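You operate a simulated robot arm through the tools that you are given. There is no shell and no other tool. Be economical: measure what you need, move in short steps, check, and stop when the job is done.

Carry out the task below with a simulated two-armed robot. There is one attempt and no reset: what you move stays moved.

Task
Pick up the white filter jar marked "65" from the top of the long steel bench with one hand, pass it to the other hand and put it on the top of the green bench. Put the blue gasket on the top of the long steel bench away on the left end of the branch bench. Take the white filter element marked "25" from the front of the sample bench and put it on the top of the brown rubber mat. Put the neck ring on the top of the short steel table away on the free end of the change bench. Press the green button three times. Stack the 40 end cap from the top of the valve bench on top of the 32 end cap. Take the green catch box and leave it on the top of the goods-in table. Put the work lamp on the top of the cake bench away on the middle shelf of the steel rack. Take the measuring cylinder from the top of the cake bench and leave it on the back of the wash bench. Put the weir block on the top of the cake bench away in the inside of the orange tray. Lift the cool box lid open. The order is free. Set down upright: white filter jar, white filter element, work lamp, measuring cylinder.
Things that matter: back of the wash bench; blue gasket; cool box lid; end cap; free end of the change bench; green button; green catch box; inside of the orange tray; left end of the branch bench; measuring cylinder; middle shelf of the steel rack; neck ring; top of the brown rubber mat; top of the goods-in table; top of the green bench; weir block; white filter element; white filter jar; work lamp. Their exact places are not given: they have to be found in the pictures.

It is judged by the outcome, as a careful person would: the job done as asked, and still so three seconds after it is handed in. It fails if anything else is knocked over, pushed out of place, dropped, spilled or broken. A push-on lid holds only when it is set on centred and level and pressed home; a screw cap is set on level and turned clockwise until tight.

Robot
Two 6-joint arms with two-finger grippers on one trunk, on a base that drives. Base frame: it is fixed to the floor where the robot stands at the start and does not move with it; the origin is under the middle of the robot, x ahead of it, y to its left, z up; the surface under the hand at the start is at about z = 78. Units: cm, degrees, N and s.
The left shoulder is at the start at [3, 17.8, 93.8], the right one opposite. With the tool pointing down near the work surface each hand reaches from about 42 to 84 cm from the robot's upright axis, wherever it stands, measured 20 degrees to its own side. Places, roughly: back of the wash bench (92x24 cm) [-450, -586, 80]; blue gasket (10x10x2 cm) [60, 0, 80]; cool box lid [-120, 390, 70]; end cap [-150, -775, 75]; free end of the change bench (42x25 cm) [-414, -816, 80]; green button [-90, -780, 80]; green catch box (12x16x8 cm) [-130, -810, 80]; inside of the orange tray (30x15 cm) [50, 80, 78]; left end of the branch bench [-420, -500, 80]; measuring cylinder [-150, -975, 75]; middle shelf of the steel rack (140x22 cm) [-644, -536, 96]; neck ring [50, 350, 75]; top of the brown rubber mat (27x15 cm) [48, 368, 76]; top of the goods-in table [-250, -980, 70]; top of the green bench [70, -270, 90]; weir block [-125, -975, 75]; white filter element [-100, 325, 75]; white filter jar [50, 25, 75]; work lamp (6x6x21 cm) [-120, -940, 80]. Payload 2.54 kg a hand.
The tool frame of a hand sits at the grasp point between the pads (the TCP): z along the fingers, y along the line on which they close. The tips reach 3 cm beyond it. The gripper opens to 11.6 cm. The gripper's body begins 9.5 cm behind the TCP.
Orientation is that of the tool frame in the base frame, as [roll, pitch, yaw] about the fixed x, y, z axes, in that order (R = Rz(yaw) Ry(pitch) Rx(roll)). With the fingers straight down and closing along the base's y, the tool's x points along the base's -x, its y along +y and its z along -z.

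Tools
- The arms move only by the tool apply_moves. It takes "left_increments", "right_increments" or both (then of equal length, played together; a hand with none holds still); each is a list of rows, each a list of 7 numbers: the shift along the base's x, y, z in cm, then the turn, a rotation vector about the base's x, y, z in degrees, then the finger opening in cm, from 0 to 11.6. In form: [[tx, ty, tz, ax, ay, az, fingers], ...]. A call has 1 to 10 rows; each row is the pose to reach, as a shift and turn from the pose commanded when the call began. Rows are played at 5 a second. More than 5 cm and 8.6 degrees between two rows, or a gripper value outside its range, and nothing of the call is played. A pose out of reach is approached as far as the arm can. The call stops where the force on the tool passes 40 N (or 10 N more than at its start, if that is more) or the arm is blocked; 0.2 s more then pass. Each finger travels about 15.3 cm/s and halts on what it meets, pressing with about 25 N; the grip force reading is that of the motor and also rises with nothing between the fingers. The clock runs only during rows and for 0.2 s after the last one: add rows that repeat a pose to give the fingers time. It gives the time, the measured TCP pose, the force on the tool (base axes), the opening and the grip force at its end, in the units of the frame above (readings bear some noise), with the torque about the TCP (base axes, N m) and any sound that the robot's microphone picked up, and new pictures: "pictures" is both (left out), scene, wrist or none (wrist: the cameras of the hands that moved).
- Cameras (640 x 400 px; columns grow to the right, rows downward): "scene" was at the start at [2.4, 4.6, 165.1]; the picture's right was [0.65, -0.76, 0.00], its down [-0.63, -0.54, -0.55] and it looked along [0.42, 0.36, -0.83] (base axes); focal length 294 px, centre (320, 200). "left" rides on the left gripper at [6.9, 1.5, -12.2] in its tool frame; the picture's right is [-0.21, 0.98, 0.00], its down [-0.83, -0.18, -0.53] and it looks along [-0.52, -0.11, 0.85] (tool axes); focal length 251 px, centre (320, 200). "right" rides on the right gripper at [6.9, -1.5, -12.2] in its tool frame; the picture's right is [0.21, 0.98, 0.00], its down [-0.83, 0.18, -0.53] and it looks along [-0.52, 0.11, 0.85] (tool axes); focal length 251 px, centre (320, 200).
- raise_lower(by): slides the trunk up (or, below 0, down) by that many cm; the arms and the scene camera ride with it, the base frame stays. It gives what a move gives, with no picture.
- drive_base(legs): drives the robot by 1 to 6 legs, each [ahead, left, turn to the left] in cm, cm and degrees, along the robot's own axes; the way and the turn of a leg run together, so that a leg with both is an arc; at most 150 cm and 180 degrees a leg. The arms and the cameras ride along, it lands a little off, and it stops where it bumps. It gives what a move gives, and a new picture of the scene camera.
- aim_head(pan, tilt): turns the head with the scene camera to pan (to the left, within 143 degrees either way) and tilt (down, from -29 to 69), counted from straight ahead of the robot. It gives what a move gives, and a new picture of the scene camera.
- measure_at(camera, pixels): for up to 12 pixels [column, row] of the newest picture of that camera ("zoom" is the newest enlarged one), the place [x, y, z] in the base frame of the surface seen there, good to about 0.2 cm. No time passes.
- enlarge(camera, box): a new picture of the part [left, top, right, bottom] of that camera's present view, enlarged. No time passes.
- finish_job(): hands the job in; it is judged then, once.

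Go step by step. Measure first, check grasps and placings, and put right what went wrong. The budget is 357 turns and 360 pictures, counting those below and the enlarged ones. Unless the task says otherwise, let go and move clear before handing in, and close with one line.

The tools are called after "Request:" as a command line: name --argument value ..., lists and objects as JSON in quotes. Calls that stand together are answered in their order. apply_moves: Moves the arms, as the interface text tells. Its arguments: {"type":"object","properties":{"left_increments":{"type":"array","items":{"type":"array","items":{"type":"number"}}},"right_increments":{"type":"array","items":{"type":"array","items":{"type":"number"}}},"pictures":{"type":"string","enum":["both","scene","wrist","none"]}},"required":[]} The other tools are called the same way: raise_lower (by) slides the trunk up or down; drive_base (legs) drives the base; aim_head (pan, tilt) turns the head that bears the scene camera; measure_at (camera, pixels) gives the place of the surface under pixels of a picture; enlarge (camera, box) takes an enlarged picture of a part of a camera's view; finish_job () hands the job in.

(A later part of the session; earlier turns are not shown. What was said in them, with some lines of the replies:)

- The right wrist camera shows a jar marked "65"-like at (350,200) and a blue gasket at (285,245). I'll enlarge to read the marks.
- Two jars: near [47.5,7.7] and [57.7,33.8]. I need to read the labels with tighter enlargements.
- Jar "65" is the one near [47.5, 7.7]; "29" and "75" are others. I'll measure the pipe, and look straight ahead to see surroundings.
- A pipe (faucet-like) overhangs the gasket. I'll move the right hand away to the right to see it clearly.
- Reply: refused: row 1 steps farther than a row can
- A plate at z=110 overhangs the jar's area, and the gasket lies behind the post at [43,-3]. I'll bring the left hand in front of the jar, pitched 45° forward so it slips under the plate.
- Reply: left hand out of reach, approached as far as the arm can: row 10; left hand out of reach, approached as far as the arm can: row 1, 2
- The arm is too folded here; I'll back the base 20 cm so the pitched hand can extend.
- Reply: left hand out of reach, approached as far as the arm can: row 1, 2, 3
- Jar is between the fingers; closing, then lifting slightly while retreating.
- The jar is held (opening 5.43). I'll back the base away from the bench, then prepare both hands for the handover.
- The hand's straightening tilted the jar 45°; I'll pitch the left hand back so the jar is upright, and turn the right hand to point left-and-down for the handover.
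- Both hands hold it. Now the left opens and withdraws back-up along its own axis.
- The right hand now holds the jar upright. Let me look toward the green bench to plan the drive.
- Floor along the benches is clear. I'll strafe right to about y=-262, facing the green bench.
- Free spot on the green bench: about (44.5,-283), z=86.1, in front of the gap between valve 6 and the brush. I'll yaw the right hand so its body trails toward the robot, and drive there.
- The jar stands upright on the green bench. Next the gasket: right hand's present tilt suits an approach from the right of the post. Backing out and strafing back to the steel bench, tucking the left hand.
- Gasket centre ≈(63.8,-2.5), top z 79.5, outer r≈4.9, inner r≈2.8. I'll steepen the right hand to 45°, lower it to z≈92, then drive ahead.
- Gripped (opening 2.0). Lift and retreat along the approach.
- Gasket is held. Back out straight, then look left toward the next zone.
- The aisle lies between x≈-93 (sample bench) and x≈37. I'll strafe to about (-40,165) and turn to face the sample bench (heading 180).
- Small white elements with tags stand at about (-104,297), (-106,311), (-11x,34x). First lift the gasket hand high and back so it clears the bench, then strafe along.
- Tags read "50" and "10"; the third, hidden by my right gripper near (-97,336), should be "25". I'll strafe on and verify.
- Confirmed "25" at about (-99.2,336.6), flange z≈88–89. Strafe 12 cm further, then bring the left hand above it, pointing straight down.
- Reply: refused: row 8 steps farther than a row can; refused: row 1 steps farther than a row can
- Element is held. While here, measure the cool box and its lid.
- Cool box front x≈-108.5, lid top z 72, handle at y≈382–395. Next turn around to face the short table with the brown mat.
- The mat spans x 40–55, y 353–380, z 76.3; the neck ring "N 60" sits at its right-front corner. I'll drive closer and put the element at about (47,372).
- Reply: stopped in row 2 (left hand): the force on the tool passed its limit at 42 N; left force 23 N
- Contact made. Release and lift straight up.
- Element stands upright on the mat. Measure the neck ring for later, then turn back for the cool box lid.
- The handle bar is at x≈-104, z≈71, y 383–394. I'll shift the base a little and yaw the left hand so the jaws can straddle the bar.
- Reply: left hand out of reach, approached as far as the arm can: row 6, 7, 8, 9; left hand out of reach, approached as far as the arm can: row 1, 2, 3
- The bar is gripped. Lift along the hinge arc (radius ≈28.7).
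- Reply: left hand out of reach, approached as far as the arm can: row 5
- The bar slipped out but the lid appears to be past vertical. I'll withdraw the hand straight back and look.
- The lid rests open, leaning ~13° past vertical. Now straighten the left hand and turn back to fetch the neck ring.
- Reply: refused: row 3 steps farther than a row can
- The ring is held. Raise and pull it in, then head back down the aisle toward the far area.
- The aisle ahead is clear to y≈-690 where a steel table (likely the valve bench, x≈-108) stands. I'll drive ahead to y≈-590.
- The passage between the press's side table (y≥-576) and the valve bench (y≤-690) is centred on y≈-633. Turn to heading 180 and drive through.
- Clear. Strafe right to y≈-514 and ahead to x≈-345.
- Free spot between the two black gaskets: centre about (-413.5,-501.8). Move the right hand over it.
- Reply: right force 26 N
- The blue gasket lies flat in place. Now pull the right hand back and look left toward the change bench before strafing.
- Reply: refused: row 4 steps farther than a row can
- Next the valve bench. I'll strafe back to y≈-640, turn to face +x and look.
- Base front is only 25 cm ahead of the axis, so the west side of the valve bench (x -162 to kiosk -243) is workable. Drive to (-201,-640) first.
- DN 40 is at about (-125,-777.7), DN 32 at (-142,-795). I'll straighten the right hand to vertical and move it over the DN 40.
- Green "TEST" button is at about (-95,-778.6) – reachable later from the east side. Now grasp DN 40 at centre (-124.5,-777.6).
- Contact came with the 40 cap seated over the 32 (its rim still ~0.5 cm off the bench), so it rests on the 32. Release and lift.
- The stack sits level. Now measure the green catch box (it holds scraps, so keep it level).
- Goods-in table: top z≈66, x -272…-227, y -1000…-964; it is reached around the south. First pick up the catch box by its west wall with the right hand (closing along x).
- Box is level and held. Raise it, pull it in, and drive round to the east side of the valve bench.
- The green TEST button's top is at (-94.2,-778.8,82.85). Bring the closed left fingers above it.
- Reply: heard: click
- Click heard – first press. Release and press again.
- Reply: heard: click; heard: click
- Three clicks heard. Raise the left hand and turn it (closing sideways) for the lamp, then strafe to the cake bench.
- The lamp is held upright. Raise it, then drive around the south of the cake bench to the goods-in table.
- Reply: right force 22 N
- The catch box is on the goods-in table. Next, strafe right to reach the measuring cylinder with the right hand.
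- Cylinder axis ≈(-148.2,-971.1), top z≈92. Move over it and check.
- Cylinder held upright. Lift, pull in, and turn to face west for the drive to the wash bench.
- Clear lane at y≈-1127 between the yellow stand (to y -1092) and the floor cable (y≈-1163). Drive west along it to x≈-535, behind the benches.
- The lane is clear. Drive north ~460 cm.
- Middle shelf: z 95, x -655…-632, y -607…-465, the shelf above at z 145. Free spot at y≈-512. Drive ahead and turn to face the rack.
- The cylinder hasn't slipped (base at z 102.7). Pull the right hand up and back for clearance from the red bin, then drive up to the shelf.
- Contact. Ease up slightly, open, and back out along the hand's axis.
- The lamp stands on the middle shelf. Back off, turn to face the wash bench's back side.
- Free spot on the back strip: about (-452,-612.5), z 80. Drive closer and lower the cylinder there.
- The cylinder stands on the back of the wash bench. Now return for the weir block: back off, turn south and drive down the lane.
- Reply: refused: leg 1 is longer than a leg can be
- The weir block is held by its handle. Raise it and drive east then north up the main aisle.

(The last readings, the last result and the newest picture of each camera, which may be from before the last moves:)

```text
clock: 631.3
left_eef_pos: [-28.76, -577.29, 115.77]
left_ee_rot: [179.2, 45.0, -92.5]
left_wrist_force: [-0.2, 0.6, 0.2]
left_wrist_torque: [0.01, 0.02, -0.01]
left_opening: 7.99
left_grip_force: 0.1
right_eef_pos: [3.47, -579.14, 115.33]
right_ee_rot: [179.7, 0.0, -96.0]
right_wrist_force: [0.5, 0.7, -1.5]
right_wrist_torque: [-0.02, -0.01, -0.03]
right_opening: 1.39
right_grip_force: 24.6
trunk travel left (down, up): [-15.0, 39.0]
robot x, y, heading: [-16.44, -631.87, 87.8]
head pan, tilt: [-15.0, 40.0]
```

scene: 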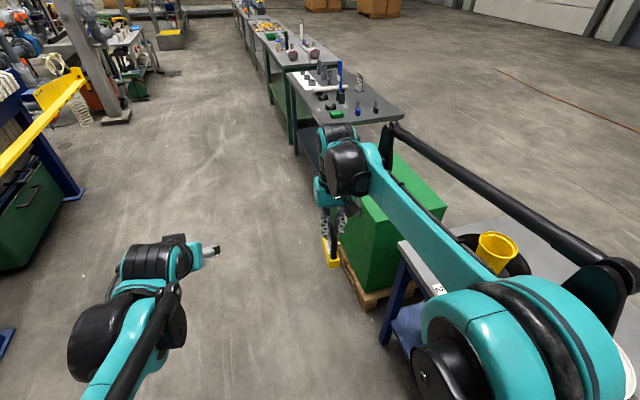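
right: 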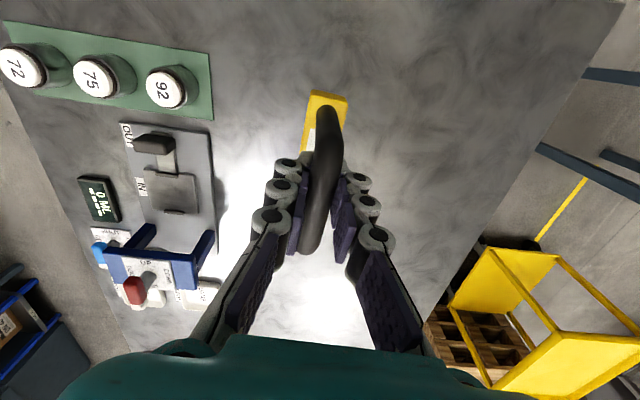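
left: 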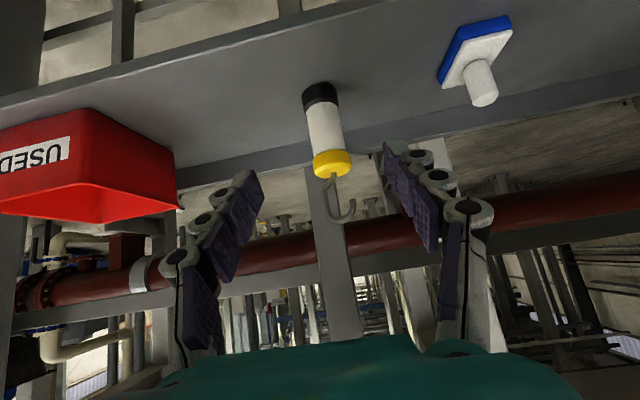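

Request:
drive_base --legs '[[140, 15, 2], [140, 10, 0], [140, 5, 0], [140, 0, 0], [135, 0, 0]]'

```text
clock: 665.0
left_eef_pos: [-52.66, 129.95, 115.71]
left_ee_rot: [179.1, 45.0, -90.3]
left_wrist_force: [-0.6, -0.3, -0.3]
left_wrist_torque: [0.01, 0.01, 0.01]
left_opening: 8.02
left_grip_force: 0.0
right_eef_pos: [-20.26, 129.11, 115.25]
right_ee_rot: [179.6, -0.2, -93.9]
right_wrist_force: [-0.2, 0.6, -0.9]
right_wrist_torque: [-0.06, -0.01, 0.04]
right_opening: 1.39
right_grip_force: 24.7
trunk travel left (down, up): [-15.0, 39.0]
robot x, y, heading: [-38.62, 75.79, 90.1]
head pan, tilt: [-15.0, 40.0]
```

scene: 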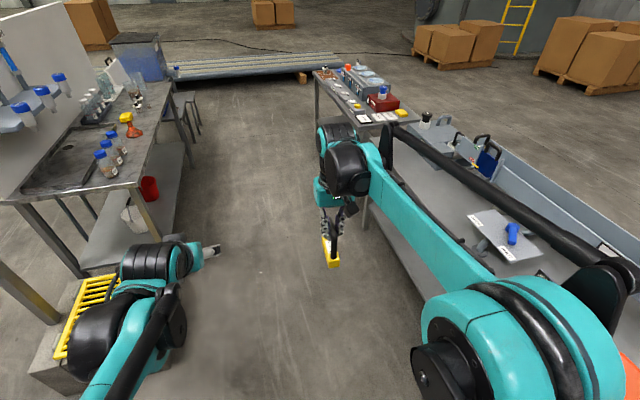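

Request:
drive_base --legs '[[0, 0, -90]]'

Request:
aim_head --pan 0 --tilt 40

```text
clock: 669.1
left_eef_pos: [14.84, 91.93, 115.67]
left_ee_rot: [179.1, 45.1, -178.6]
left_wrist_force: [0.3, -0.6, -0.2]
left_wrist_torque: [-0.03, 0.01, 0.02]
left_opening: 8.0
left_grip_force: 0.1
right_eef_pos: [15.1, 59.41, 115.27]
right_ee_rot: [179.7, -0.1, 177.7]
right_wrist_force: [0.0, -0.1, -2.3]
right_wrist_torque: [-0.01, 0.02, 0.01]
right_opening: 1.4
right_grip_force: 25.2
trunk travel left (down, up): [-15.0, 39.0]
robot x, y, heading: [-38.25, 75.87, 1.8]
head pan, tilt: [-15.0, 40.0]
```

scene: 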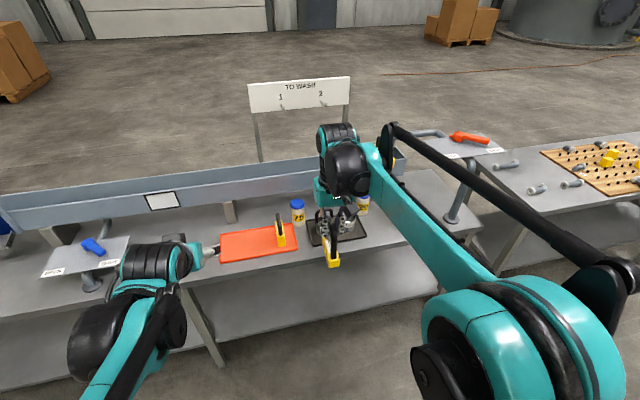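

```text
clock: 669.9
left_eef_pos: [14.98, 91.87, 115.72]
left_ee_rot: [179.1, 44.9, -178.6]
left_wrist_force: [-0.4, 0.9, 1.1]
left_wrist_torque: [0.01, -0.02, 0.04]
left_opening: 7.99
left_grip_force: 0.1
right_eef_pos: [15.07, 59.56, 115.2]
right_ee_rot: [179.7, -0.1, 177.9]
right_wrist_force: [0.0, 0.9, -1.4]
right_wrist_torque: [0.0, 0.03, 0.01]
right_opening: 1.4
right_grip_force: 25.1
trunk travel left (down, up): [-15.0, 39.0]
robot x, y, heading: [-38.13, 76.1, 1.6]
head pan, tilt: [0.0, 40.0]
```

scene: 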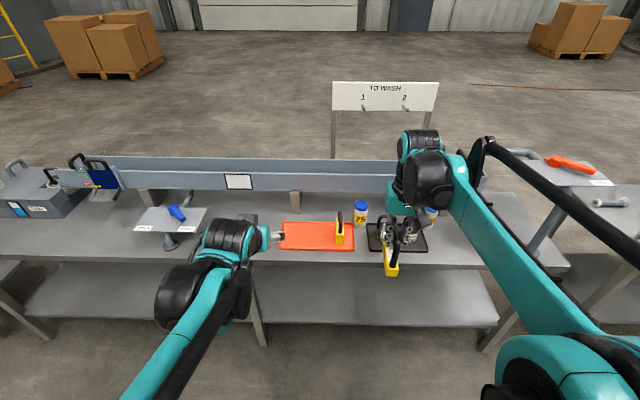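

Request:
enlarge --camera "scene" --box '[265, 195, 445, 290]'

Request:
measure_at --camera "scene" --pixels '[[282, 248], [285, 224], [353, 247], [353, 223], [315, 235], [339, 243], [339, 222], [300, 180], [300, 190], [335, 240], [345, 242], [296, 205]]'

```text
3.56 times, centred on (355, 242) of scene
```

zoom: 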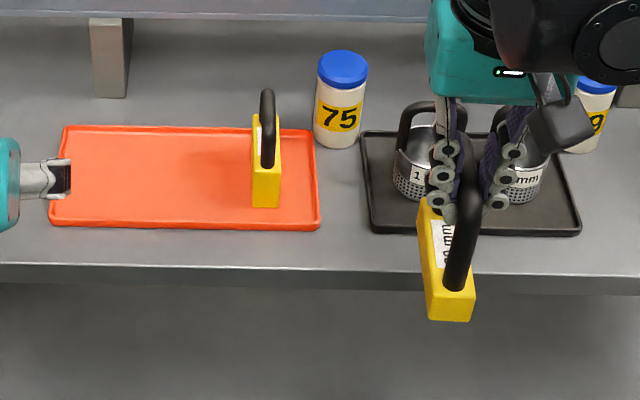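

```text
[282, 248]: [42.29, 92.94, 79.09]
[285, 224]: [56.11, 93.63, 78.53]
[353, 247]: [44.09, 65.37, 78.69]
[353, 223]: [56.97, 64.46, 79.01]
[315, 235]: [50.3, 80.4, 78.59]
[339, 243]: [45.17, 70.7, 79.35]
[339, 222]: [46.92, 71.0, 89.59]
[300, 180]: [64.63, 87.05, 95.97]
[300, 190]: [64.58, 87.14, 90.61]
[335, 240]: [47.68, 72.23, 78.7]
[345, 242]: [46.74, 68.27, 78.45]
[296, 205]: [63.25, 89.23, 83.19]
```

Request:
measure_at --camera "scene" --pixels '[[207, 208], [195, 232], [140, 228], [178, 212], [185, 192]]'

Request:
drive_base --legs '[[18, 12, -1.6]]'

```text
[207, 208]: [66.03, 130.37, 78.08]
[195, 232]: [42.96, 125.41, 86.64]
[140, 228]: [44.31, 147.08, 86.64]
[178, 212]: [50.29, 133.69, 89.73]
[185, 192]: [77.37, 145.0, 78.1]
```

```text
clock: 671.6
left_eef_pos: [33.03, 103.22, 115.64]
left_ee_rot: [179.1, 45.0, -179.9]
left_wrist_force: [0.3, 0.3, -0.5]
left_wrist_torque: [0.01, 0.0, -0.01]
left_opening: 8.01
left_grip_force: 0.1
right_eef_pos: [32.65, 70.84, 115.24]
right_ee_rot: [179.7, -0.2, 176.5]
right_wrist_force: [0.5, 0.0, -2.3]
right_wrist_torque: [-0.02, 0.04, 0.02]
right_opening: 1.38
right_grip_force: 25.0
trunk travel left (down, up): [-15.0, 39.0]
robot x, y, heading: [-20.49, 88.69, 0.3]
head pan, tilt: [0.0, 40.0]
```

scene: 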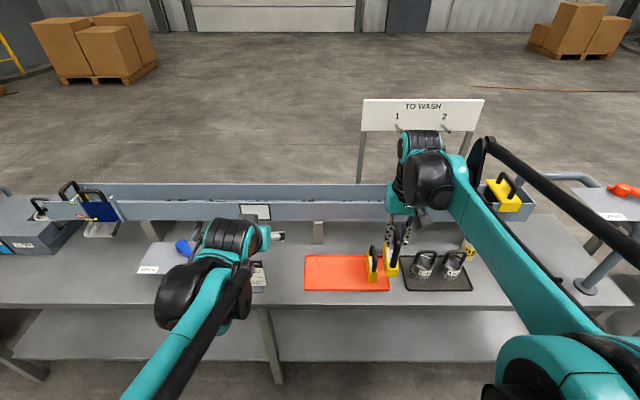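

Request:
apply_moves --right_increments '[[4, 2.8, 0, 0, 0, 0, 0.5], [8, 5.6, 0, 0, 0, 0, 0.5], [12, 8.4, 0, 0, 0, 0, 0.5], [16, 11.2, 0, 0, 0, 0, 0.5], [17.3, 12.2, -4, 0, 0, 0, 0.5], [17.3, 12.2, -8.8, 0, 0, 0, 0.5], [17.3, 12.2, -13.6, 0, 0, 0, 0.5], [17.3, 12.2, -18.4, 0, 0, 0, 0.5], [17.3, 12.2, -22, 0, 0, 0, 0.5]]' --pictures "both"

```text
clock: 673.6
left_eef_pos: [33.02, 103.22, 115.65]
left_ee_rot: [179.1, 45.0, -180.0]
left_wrist_force: [0.4, 0.3, 0.8]
left_wrist_torque: [0.01, 0.0, 0.0]
left_opening: 8.0
left_grip_force: 0.0
right_eef_pos: [49.87, 82.66, 93.33]
right_ee_rot: [179.6, -0.1, 176.4]
right_wrist_force: [0.5, -0.4, -0.4]
right_wrist_torque: [-0.02, 0.02, -0.01]
right_opening: 1.39
right_grip_force: 24.7
trunk travel left (down, up): [-15.0, 39.0]
robot x, y, heading: [-20.94, 88.5, 0.6]
head pan, tilt: [0.0, 40.0]
```

scene: 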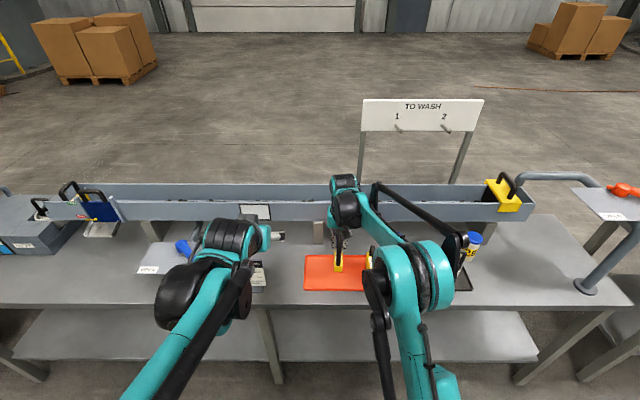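
right: 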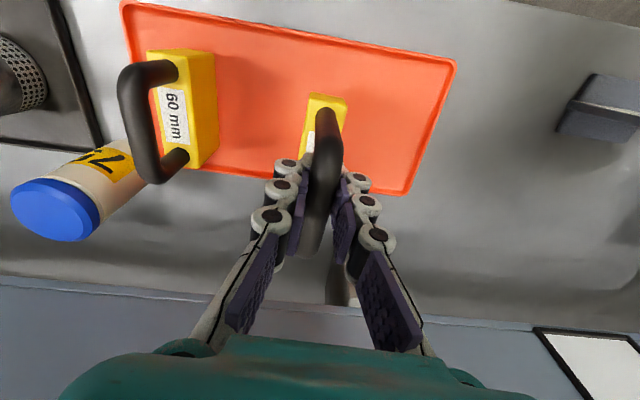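

Request:
apply_moves --right_increments '[[0, 0, -2.5, 0, 0, 0, 0.5], [0, 0, -3.8, 0, 0, 0, 0.5], [0, 0, -4.3, 0, 0, 0, 0.5], [0, 0, -4.7, 0, 0, 0, 0.5]]' --pictures "none"

```text
clock: 674.6
left_eef_pos: [32.93, 103.0, 115.68]
left_ee_rot: [179.1, 45.0, 180.0]
left_wrist_force: [-0.8, 0.2, 0.7]
left_wrist_torque: [0.0, 0.0, -0.04]
left_opening: 8.0
left_grip_force: 0.1
right_eef_pos: [49.64, 82.75, 88.67]
right_ee_rot: [179.8, 0.0, 176.4]
right_wrist_force: [0.6, 0.2, 6.4]
right_wrist_torque: [0.02, 0.08, 0.02]
right_opening: 1.39
right_grip_force: 25.3
trunk travel left (down, up): [-15.0, 39.0]
robot x, y, heading: [-20.45, 88.47, 0.6]
head pan, tilt: [0.0, 40.0]
```

Request:
apply_moves --right_increments '[[0, 0, 0, 0, 0, 0, 2.5], [0, 0, 0, 0, 0, 0, 4], [0, 0, 0, 0, 0, 0, 4], [0, 0, 4.5, 0, 0, 0, 4], [0, 0, 9, 0, 0, 0, 4], [0, 0, 13.5, 0, 0, 0, 4], [-3, 0, 17, 0, 0, 0, 4], [-7, 0, 20, 0, 0, 0, 4], [-11, 0, 22, 0, 0, 0, 4]]' --pictures "both"

```text
clock: 676.6
left_eef_pos: [32.89, 103.14, 115.83]
left_ee_rot: [179.1, 45.2, -179.9]
left_wrist_force: [-0.5, 0.2, -0.3]
left_wrist_torque: [-0.02, -0.01, 0.0]
left_opening: 8.01
left_grip_force: 0.0
right_eef_pos: [38.44, 82.98, 110.61]
right_ee_rot: [179.7, 0.0, 176.4]
right_wrist_force: [-0.1, 0.1, 0.8]
right_wrist_torque: [-0.02, -0.03, 0.0]
right_opening: 4.01
right_grip_force: 0.0
trunk travel left (down, up): [-15.0, 39.0]
robot x, y, heading: [-20.75, 88.08, 0.7]
head pan, tilt: [0.0, 40.0]
```

scene: 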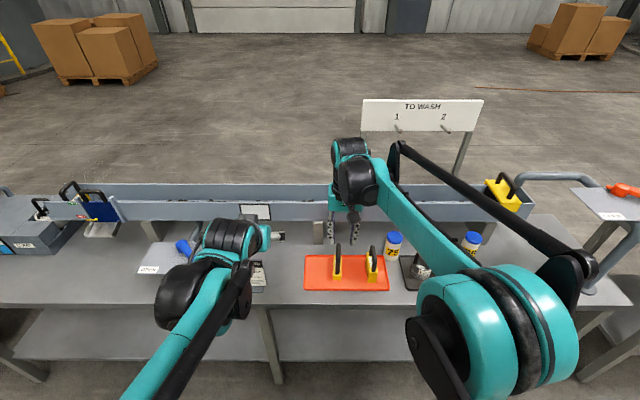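
right: 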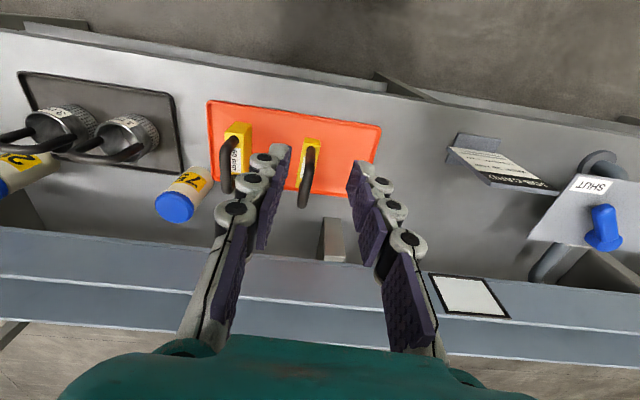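

Request:
finish_job

```text
The job is handed in.
```

I did all eleven tasks, released everything and moved both hands clear before handing in. I saw nothing knocked over, dropped or spilled. The neck ring was only partly in view behind the gripper after I let go of it. The 40 end cap is hollow, so it sits down over the 32 cap and rests on it rather than standing fully on top.
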